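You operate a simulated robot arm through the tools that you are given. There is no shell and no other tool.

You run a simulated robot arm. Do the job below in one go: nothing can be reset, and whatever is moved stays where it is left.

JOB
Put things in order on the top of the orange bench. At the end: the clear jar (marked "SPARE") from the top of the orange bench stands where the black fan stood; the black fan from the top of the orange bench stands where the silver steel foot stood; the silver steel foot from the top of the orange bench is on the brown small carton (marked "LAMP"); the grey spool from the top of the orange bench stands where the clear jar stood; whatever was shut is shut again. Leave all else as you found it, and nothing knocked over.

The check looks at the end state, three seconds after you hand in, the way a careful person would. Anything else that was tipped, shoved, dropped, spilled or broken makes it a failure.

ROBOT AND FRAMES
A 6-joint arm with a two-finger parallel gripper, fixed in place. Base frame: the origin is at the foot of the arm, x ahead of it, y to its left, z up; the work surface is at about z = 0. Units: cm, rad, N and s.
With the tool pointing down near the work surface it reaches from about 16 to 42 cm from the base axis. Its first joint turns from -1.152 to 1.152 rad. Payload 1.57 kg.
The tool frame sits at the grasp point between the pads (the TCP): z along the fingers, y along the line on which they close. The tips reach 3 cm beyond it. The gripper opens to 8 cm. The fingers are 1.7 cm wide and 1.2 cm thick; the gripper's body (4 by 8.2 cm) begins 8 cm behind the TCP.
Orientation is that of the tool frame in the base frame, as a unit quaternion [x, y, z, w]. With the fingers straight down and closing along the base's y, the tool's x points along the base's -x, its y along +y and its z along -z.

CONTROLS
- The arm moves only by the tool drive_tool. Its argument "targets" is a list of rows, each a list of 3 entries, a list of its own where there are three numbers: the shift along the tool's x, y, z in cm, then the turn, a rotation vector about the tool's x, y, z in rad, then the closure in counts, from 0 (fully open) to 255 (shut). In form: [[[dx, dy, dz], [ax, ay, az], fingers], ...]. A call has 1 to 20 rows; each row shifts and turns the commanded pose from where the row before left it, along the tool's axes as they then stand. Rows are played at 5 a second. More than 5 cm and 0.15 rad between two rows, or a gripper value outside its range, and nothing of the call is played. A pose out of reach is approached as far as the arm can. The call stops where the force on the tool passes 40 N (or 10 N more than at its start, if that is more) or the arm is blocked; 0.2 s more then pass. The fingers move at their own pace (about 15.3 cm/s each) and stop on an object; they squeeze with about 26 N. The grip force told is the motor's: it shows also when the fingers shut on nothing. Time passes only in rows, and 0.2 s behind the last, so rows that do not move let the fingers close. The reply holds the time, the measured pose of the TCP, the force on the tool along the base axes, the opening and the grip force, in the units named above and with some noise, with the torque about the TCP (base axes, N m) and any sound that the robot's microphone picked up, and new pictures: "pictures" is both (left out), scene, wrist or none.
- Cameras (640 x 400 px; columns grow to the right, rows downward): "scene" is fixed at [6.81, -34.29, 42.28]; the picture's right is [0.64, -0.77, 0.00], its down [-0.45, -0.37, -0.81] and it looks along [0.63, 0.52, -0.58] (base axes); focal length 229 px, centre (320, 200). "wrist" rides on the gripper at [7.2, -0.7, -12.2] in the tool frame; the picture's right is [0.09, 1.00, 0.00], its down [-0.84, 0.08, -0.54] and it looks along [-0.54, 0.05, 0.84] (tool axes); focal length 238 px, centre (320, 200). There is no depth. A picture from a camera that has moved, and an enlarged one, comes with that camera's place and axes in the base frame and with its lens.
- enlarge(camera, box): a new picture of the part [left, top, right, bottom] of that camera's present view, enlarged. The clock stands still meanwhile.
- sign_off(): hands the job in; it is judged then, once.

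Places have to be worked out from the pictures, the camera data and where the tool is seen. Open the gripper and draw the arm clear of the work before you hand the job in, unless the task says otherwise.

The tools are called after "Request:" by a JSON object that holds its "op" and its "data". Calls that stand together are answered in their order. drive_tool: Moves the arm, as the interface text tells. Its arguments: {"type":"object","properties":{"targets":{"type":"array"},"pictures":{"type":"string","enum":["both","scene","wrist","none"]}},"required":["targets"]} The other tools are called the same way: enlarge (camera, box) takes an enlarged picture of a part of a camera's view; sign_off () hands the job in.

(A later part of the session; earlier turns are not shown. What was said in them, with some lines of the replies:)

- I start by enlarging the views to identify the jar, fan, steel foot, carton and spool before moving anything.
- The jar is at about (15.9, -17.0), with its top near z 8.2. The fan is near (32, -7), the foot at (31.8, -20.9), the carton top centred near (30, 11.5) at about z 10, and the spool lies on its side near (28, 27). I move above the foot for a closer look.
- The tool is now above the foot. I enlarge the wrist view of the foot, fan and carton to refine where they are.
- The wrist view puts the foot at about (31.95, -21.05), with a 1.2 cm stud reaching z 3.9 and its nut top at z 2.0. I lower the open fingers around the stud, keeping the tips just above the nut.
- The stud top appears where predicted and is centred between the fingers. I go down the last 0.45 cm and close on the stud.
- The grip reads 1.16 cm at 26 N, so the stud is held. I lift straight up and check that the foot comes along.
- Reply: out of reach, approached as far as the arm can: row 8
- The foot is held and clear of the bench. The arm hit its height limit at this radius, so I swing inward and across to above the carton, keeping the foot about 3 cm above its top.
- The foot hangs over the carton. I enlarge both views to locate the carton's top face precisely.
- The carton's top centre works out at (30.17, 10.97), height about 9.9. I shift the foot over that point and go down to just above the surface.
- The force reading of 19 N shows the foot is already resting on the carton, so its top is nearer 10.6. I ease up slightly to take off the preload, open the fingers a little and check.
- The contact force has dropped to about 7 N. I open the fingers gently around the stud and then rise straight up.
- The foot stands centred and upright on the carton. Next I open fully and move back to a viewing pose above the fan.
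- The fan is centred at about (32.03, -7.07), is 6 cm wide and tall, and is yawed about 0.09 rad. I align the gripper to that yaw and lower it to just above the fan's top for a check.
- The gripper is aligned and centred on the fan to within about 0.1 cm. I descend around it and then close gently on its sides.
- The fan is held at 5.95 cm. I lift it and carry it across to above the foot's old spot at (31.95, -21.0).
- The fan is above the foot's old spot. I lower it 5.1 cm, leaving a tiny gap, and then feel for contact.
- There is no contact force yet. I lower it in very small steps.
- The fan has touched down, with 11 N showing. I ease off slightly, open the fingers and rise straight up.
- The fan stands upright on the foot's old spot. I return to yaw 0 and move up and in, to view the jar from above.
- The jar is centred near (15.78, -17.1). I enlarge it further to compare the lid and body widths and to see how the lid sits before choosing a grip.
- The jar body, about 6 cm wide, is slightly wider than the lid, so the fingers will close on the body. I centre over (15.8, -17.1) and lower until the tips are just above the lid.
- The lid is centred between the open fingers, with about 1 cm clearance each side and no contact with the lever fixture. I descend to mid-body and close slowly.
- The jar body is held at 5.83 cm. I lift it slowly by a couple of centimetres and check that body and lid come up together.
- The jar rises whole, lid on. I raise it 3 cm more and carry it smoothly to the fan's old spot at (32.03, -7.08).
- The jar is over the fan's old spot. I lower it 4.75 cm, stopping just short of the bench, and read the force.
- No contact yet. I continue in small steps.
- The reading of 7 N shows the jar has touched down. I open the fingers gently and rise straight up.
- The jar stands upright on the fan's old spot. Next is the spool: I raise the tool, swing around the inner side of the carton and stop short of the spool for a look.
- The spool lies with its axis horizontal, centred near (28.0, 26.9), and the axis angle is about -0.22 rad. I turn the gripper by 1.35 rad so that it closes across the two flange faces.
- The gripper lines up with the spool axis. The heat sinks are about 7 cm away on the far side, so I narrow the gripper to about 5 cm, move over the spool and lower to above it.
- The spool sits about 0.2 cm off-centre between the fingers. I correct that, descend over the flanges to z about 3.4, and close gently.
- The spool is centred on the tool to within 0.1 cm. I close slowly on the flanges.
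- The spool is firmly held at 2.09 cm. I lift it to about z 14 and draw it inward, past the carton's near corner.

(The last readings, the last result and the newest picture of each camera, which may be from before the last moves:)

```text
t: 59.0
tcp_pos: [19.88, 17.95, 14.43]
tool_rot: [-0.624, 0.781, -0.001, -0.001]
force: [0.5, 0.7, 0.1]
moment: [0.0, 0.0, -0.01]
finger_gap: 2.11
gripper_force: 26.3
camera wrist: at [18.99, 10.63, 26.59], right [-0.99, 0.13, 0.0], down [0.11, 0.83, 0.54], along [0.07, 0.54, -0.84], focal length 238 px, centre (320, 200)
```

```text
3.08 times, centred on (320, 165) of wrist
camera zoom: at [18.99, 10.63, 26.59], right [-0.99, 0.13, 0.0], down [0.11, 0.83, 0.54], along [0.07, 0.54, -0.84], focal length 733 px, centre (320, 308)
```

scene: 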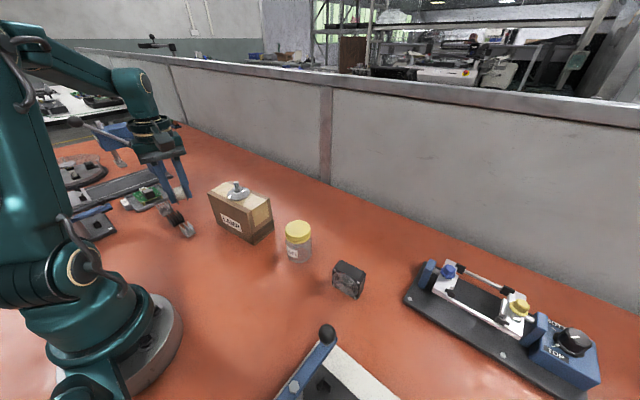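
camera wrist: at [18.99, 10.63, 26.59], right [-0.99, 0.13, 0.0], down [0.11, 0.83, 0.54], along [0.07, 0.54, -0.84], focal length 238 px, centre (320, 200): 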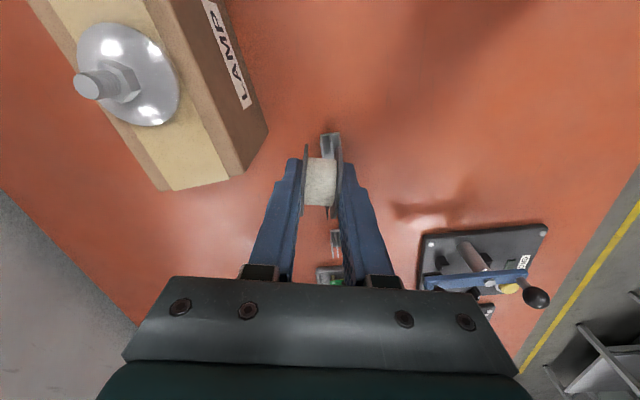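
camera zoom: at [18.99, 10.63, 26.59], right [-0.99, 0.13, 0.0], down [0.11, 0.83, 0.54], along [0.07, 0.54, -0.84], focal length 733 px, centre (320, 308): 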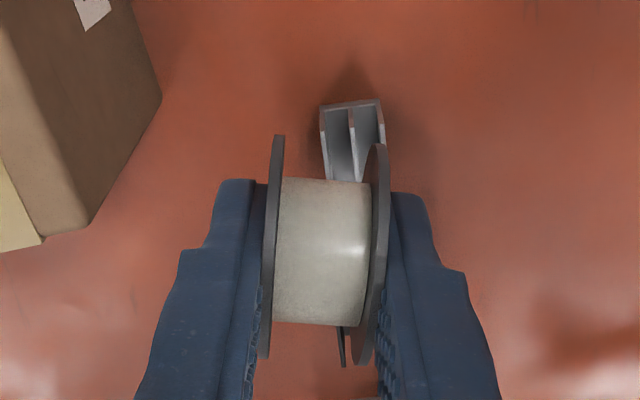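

The spool is unchanged in the grip. I turn the gripper back to yaw 0 here, which only spins the spool about the vertical, then swing it over toward the jar's old spot.

Request:
{"op": "drive_tool", "data": {"targets": [[[0, 0, 0], [0, 0, 0.135], 255], [[0, 0, 0], [0, 0, 0.135], 255], [[0, 0, 0], [0, 0, 0.135], 255], [[0, 0, 0], [0, 0, 0.135], 255], [[0, 0, 0], [0, 0, 0.135], 255], [[0, 0, 0], [0, 0, 0.135], 255], [[0, 0, 0], [0, 0, 0.135], 255], [[0, 0, 0], [0, 0, 0.135], 255], [[0, 0, 0], [0, 0, 0.135], 255], [[0, 0, 0], [0, 0, 0.135], 255], [[0, 0, 0], [0, 0, 0], 255]], "pictures": "wrist"}}

```text
t: 61.4
tcp_pos: [20.07, 17.89, 14.44]
tool_rot: [0.001, 1.0, 0.001, 0.001]
force: [-0.5, 0.5, -1.2]
moment: [0.01, -0.06, -0.01]
finger_gap: 2.1
gripper_force: 26.4
camera wrist: at [12.87, 17.2, 26.58], right [-0.09, 1.0, 0.0], down [0.84, 0.07, 0.54], along [0.54, 0.05, -0.84], focal length 238 px, centre (320, 200)
```

wrist: 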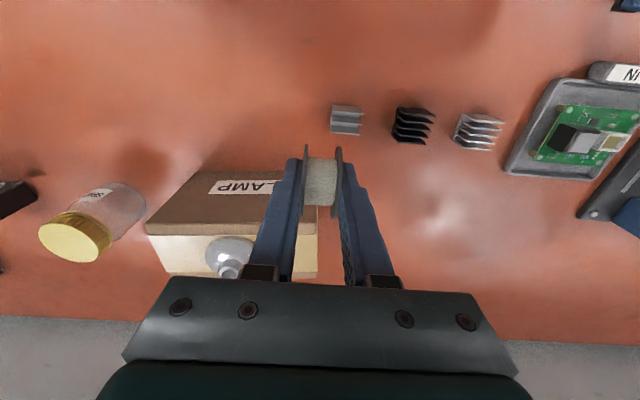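

The spool is steady at yaw 0. I carry it across, well clear of everything, to above the jar's old spot at (15.72, -17.12).

Request:
{"op": "drive_tool", "data": {"targets": [[[0, -1.2, 0], [0, 0, 0], 255], [[0, -2.5, 0], [0, 0, 0], 255], [[0, -2.5, 0], [0, 0, 0], 255], [[0, -2.5, 0], [0, 0, 0], 255], [[0, -2.5, 0], [0, 0, 0], 255], [[0, -2.5, 0], [0, 0, 0], 255], [[0, -2.5, 0], [0, 0, 0], 255], [[0, -2.5, 0], [0, 0, 0], 255], [[0.714, -2.5, 0], [0, 0, 0], 255], [[0.714, -2.5, 0], [0, 0, 0], 255], [[0.713, -2.5, 0], [0, 0, 0], 255], [[0.713, -2.5, 0], [0, 0, 0], 255], [[0.713, -2.5, 0], [0, 0, 0], 255], [[0.713, -2.5, 0], [0, 0, 0], 255], [[0, -1.35, 0], [0, 0, 0], 255], [[0, 0, 0], [0, 0, 0], 255], [[0, 0, 0], [0, 0, 0], 255]], "pictures": "both"}}

Request:
{"op": "enlarge", "data": {"camera": "scene", "box": [190, 230, 370, 400]}}

```text
t: 65.0
tcp_pos: [15.8, -17.14, 14.27]
tool_rot: [0.0, 1.0, 0.0, 0.0]
force: [-0.2, 0.5, 0.0]
moment: [-0.01, -0.02, 0.02]
finger_gap: 2.12
gripper_force: 25.8
camera wrist: at [8.59, -17.86, 26.44], right [-0.09, 1.0, 0.0], down [0.84, 0.08, 0.54], along [0.54, 0.05, -0.84], focal length 238 px, centre (320, 200)
```

scene: 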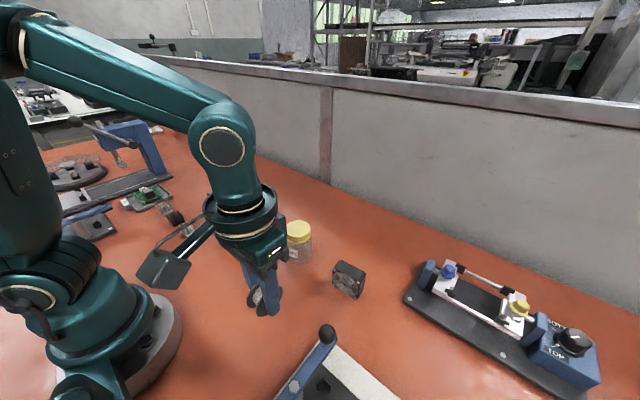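
wrist: 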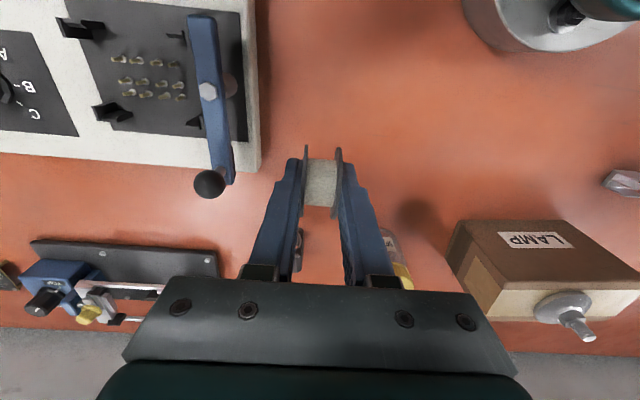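

```text
2.35 times, centred on (280, 315) of scene
camera zoom: at [6.81, -34.29, 42.28], right [0.64, -0.77, 0.0], down [-0.45, -0.37, -0.81], along [0.63, 0.52, -0.58], focal length 539 px, centre (414, -71)
```

zoom: 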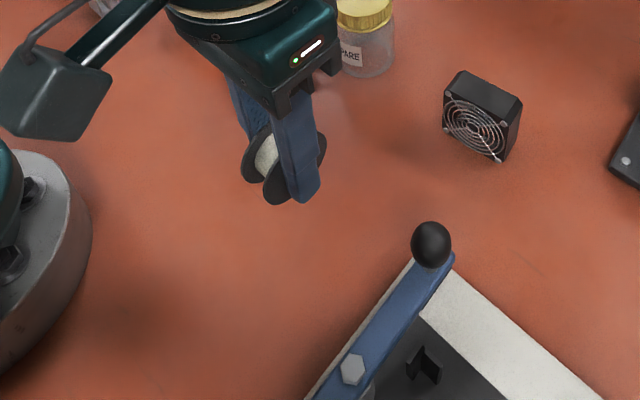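

The spool is over the jar's old spot with nothing beneath it. I lower it 10.85 cm, stopping just short of the bench.

Request:
{"op": "drive_tool", "data": {"targets": [[[0.04, 0, 1.0], [0, 0, 0], 255], [[0, 0, 2.0], [0, 0, 0], 255], [[0, 0, 2.0], [0, 0, 0], 255], [[0, 0, 2.0], [0, 0, 0], 255], [[0, 0, 1.8], [0, 0, 0], 255], [[0, 0, 1.0], [0, 0, 0], 255], [[0, 0, 0.7], [0, 0, 0], 255], [[0, 0, 0.35], [0, 0, 0], 255], [[0, 0, 0], [0, 0, 0], 255], [[0, 0, 0], [0, 0, 0], 255]], "pictures": "both"}}

Request:
{"op": "enlarge", "data": {"camera": "scene", "box": [200, 280, 340, 400]}}

```text
t: 67.2
tcp_pos: [15.73, -16.98, 3.57]
tool_rot: [0.001, 1.0, 0.0, 0.001]
force: [-0.1, -0.1, -0.7]
moment: [0.01, 0.01, 0.01]
finger_gap: 2.1
gripper_force: 26.1
camera wrist: at [8.48, -17.85, 15.7], right [-0.09, 1.0, 0.0], down [0.84, 0.08, 0.54], along [0.54, 0.05, -0.84], focal length 238 px, centre (320, 200)
```

scene: 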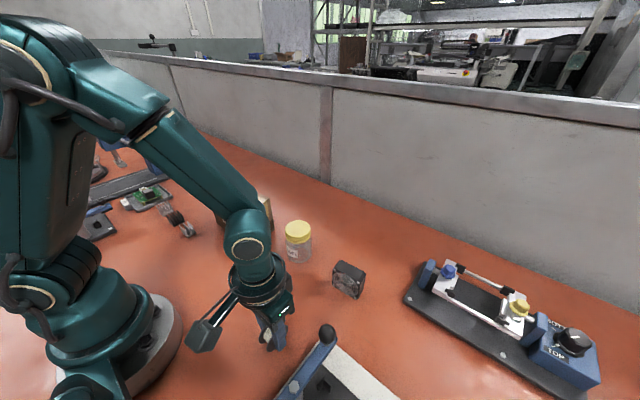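
wrist: 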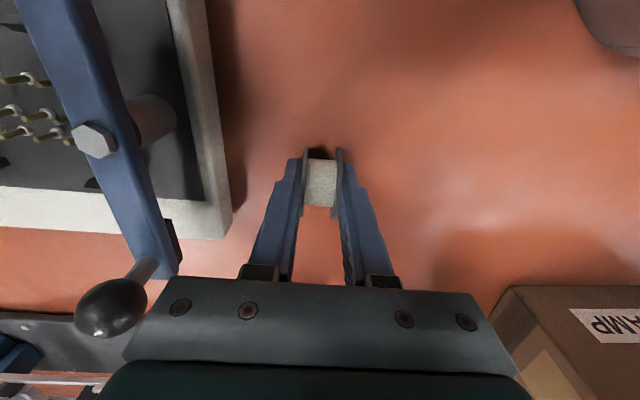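

```text
3.33 times, centred on (270, 340) of scene
camera zoom: at [6.81, -34.29, 42.28], right [0.64, -0.77, 0.0], down [-0.45, -0.37, -0.81], along [0.63, 0.52, -0.58], focal length 764 px, centre (487, -267)
```

zoom: 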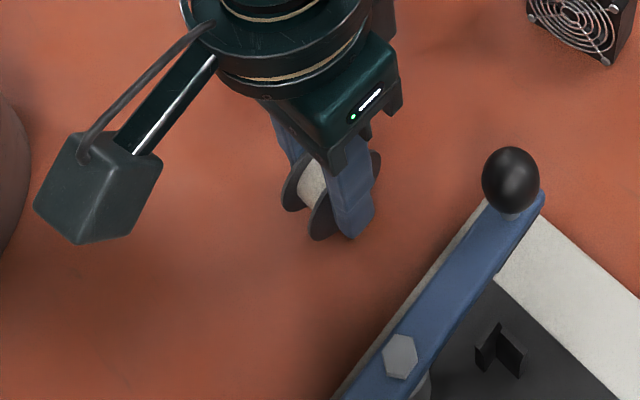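

Just above the bench and still no contact force. I feel for touchdown in small steps.

Request:
{"op": "drive_tool", "data": {"targets": [[[0, 0, 0.05], [0, 0, 0], 255], [[0, 0, 0.05], [0, 0, 0], 255], [[0, 0, 0], [0, 0, 0], 255]], "pictures": "none"}}

Request:
{"op": "drive_tool", "data": {"targets": [[[0, 0, 0.04], [0, 0, 0], 255], [[0, 0, 0], [0, 0, 0], 255]], "pictures": "none"}}

```text
t: 68.0
tcp_pos: [15.75, -17.14, 3.42]
tool_rot: [0.0, 1.0, 0.0, 0.001]
force: [-4.2, 2.7, 21.2]
moment: [0.07, 0.13, 0.0]
finger_gap: 2.12
gripper_force: 25.5
```

```text
t: 68.6
tcp_pos: [15.87, -17.14, 3.38]
tool_rot: [-0.001, 1.0, -0.001, 0.0]
force: [1.5, 1.5, 22.1]
moment: [0.01, -0.06, 0.0]
finger_gap: 2.11
gripper_force: 26.3
```

Contact is firm at 22 N, so I back off in small steps until the preload is nearly gone, to avoid any kick when I release.

Request:
{"op": "drive_tool", "data": {"targets": [[[0, 0, -0.05], [0, 0, 0], 255], [[0, 0, 0], [0, 0, 0], 255]], "pictures": "none"}}

```text
t: 69.2
tcp_pos: [15.72, -17.0, 3.55]
tool_rot: [0.001, 1.0, 0.0, 0.0]
force: [4.0, -1.2, 8.2]
moment: [-0.03, -0.09, 0.0]
finger_gap: 2.12
gripper_force: 26.1
```

Request:
{"op": "drive_tool", "data": {"targets": [[[0, 0, -0.02], [0, 0, 0], 255], [[0, 0, 0], [0, 0, 0], 255], [[0, 0, 0], [0, 0, 0], 255]], "pictures": "none"}}

```text
t: 70.0
tcp_pos: [15.64, -17.04, 3.42]
tool_rot: [0.001, 1.0, 0.0, -0.001]
force: [0.5, -0.6, -0.5]
moment: [0.0, 0.02, 0.0]
finger_gap: 2.12
gripper_force: 25.2
```

The preload is gone and the spool just rests on the bench. I open the fingers in small steps, pausing to see whether it stays put.

Request:
{"op": "drive_tool", "data": {"targets": [[[0, 0, 0], [0, 0, 0], 186], [[0, 0, 0], [0, 0, 0], 180], [[0, 0, 0], [0, 0, 0], 172], [[0, 0, 0], [0, 0, 0], 160], [[0, 0, 0], [0, 0, 0], 140], [[0, 0, 0], [0, 0, 0], 120], [[0, 0, 0], [0, 0, 0], 110], [[0, 0, 0], [0, 0, 0], 110]], "pictures": "both"}}

Request:
{"op": "enlarge", "data": {"camera": "wrist", "box": [220, 100, 420, 230]}}

```text
t: 71.8
tcp_pos: [15.74, -17.04, 3.51]
tool_rot: [0.0, 1.0, 0.0, 0.0]
force: [0.3, -0.7, -0.2]
moment: [0.02, 0.02, 0.03]
finger_gap: 4.56
gripper_force: 0.0
camera wrist: at [8.49, -17.86, 15.62], right [-0.09, 1.0, 0.0], down [0.84, 0.08, 0.54], along [0.54, 0.05, -0.84], focal length 238 px, centre (320, 200)
```

scene: 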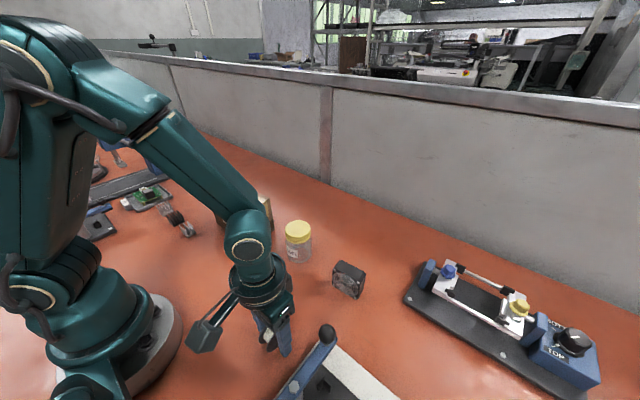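
wrist: 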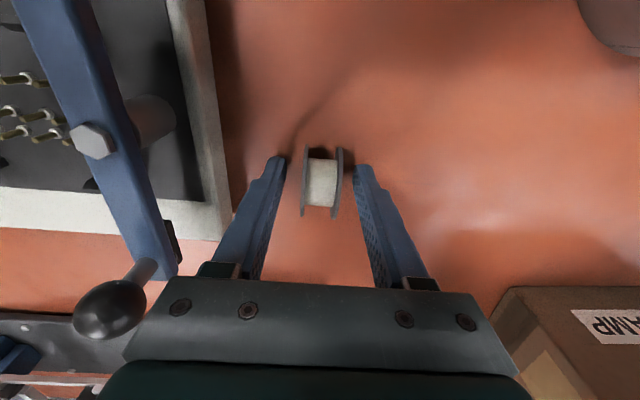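

```text
3.08 times, centred on (320, 165) of wrist
camera zoom: at [8.49, -17.86, 15.62], right [-0.09, 1.0, 0.0], down [0.84, 0.08, 0.54], along [0.54, 0.05, -0.84], focal length 733 px, centre (320, 308)
```

zoom: 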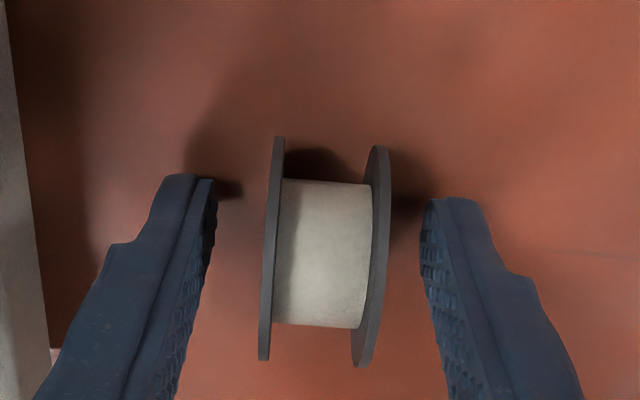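

The spool stayed put within a pixel or two. I wait about two seconds without moving to make sure it isn't rolling.

Request:
{"op": "drive_tool", "data": {"targets": [[[0, 0, 0], [0, 0, 0], 110], [[0, 0, 0], [0, 0, 0], 110], [[0, 0, 0], [0, 0, 0], 110], [[0, 0, 0], [0, 0, 0], 110], [[0, 0, 0], [0, 0, 0], 110], [[0, 0, 0], [0, 0, 0], 110], [[0, 0, 0], [0, 0, 0], 110], [[0, 0, 0], [0, 0, 0], 110], [[0, 0, 0], [0, 0, 0], 110], [[0, 0, 0], [0, 0, 0], 110]], "pictures": "wrist"}}

Request:
{"op": "enlarge", "data": {"camera": "wrist", "box": [220, 100, 420, 230]}}

```text
t: 74.0
tcp_pos: [15.69, -17.15, 3.46]
tool_rot: [0.001, 1.0, 0.0, 0.001]
force: [0.7, 0.9, 0.5]
moment: [-0.01, 0.0, 0.0]
finger_gap: 4.56
gripper_force: 0.1
camera wrist: at [8.49, -17.86, 15.62], right [-0.09, 1.0, 0.0], down [0.84, 0.08, 0.54], along [0.54, 0.05, -0.84], focal length 238 px, centre (320, 200)
```

wrist: 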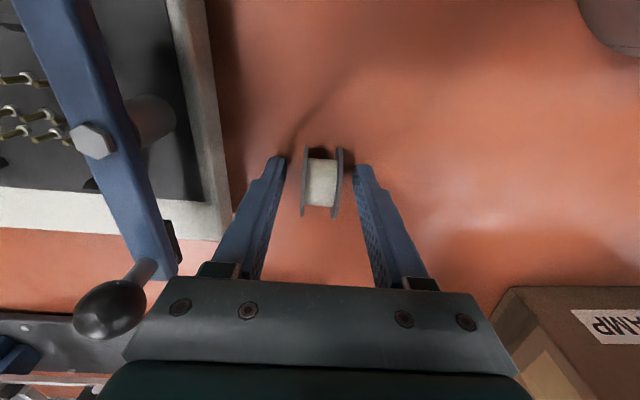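

```text
3.08 times, centred on (320, 165) of wrist
camera zoom: at [8.49, -17.86, 15.62], right [-0.09, 1.0, 0.0], down [0.84, 0.08, 0.54], along [0.54, 0.05, -0.84], focal length 733 px, centre (320, 308)
```

zoom: 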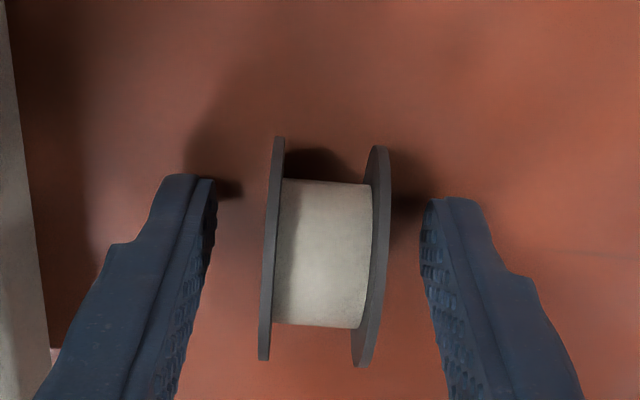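

The spool is at rest on the jar's old spot. I rise straight up with the fingers clear of it and back the arm away.

Request:
{"op": "drive_tool", "data": {"targets": [[[0, 0, -0.5], [0, 0, 0], 110], [[0, 0, -1.0], [0, 0, 0], 110], [[0, 0, -1.5], [0, 0, 0], 110], [[0, 0, -2.0], [0, 0, 0], 110], [[0, 0, -2.5], [0, 0, 0], 110], [[0, 0, -2.5], [0, 0, 0], 60], [[0, 0, -2.5], [0, 0, 0], 0], [[0, 0, -2.5], [0, 0, 0], 0], [[-1.0, 1.5, -2.5], [0, 0, 0], 0], [[-1.0, 2.0, -2.0], [0, 0, 0], 0], [[-1.0, 2.0, -2.0], [0, 0, 0], 0], [[-1.0, 2.0, -1.0], [0, 0, 0], 0], [[-1.0, 2.0, 0], [0, 0, 0], 0], [[-1.0, 2.0, 0], [0, 0, 0], 0], [[0, 0, 0], [0, 0, 0], 0]], "pictures": "both"}}

Request:
{"op": "enlarge", "data": {"camera": "scene", "box": [180, 160, 400, 310]}}

Request:
{"op": "enlarge", "data": {"camera": "scene", "box": [190, 260, 410, 400]}}

Request:
{"op": "enlarge", "data": {"camera": "wrist", "box": [120, 0, 420, 200]}}

```text
t: 77.2
tcp_pos: [21.52, -5.6, 26.18]
tool_rot: [0.001, 1.0, 0.0, -0.001]
force: [0.6, 0.4, 0.5]
moment: [0.01, 0.02, -0.01]
finger_gap: 8.03
gripper_force: 0.0
camera wrist: at [14.49, -6.43, 38.2], right [-0.09, 1.0, 0.0], down [0.84, 0.08, 0.54], along [0.54, 0.05, -0.84], focal length 238 px, centre (320, 200)
```

scene: 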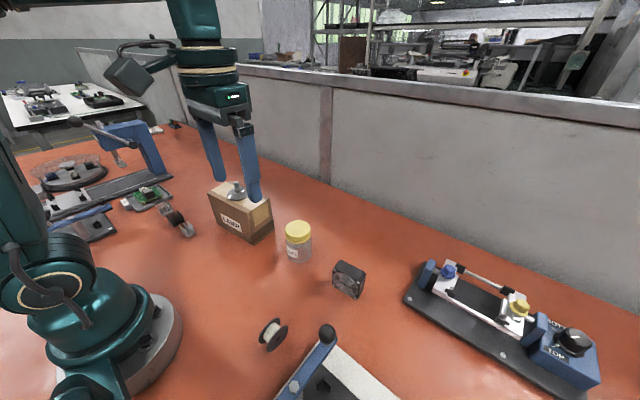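
wrist: 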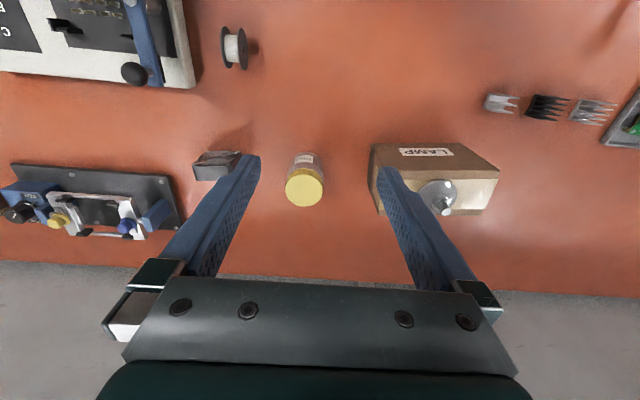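

```text
2.67 times, centred on (290, 235) of scene
camera zoom: at [6.81, -34.29, 42.28], right [0.64, -0.77, 0.0], down [-0.45, -0.37, -0.81], along [0.63, 0.52, -0.58], focal length 611 px, centre (400, 107)
```

zoom: 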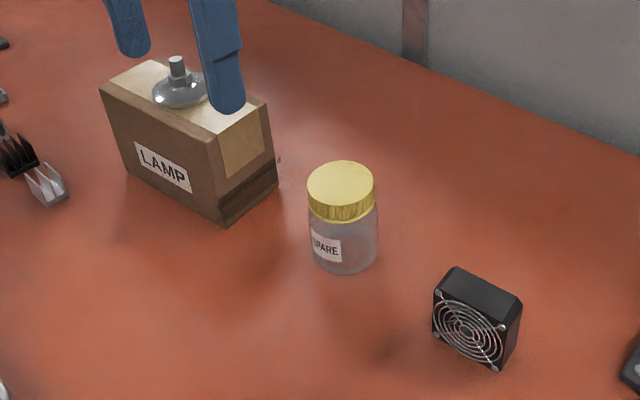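

```text
2.86 times, centred on (300, 330) of scene
camera zoom: at [6.81, -34.29, 42.28], right [0.64, -0.77, 0.0], down [-0.45, -0.37, -0.81], along [0.63, 0.52, -0.58], focal length 654 px, centre (377, -171)
```

zoom: 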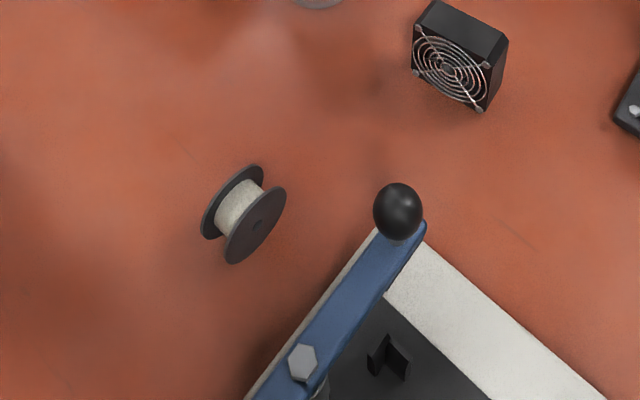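

```text
2.00 times, centred on (270, 100) of wrist
camera zoom: at [14.49, -6.43, 38.2], right [-0.09, 1.0, 0.0], down [0.84, 0.08, 0.54], along [0.54, 0.05, -0.84], focal length 477 px, centre (420, 400)
```

zoom: 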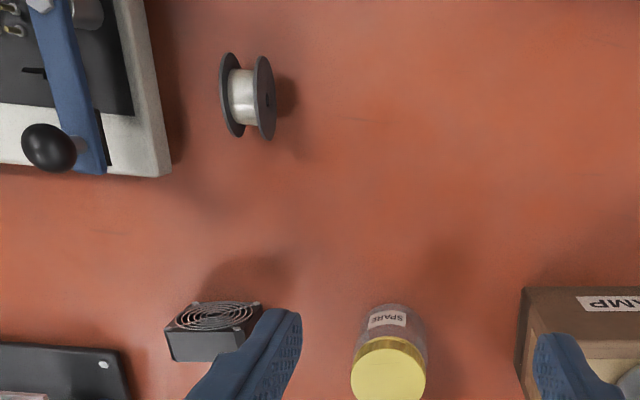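

All four items check out:
- **Foot:** on the carton.
- **Fan:** on the foot's old spot.
- **Jar:** on the fan's old spot, with its lid still on.
- **Spool:** at rest at about (15.7, -17.1), where the jar stood.

The carton and fixtures look undisturbed, the gripper is open and the arm is clear, so I hand the job in.

Request:
{"op": "sign_off", "data": {}}

```text
The job is handed in.
```

I've finished the job and handed it in. The last pictures showed everything in place and nothing knocked over:

- **Steel foot:** it stands upright in the middle of the carton marked "LAMP".
- **Fan:** it stands where the foot stood, facing the same way as before.
- **Jar:** it stands where the fan stood, with its lid on throughout.
- **Spool:** it is where the jar stood, lying on its side as I found it but turned about 77° from its original direction. I watched it for about two seconds after letting go, and it did not roll.

The final pictures put the jar and spool within about 0.2 cm of their target spots, and I placed the fan to about the same accuracy. The carton had not moved, and the nearby fixtures looked undisturbed. I left the gripper open and the arm raised clear of the bench.
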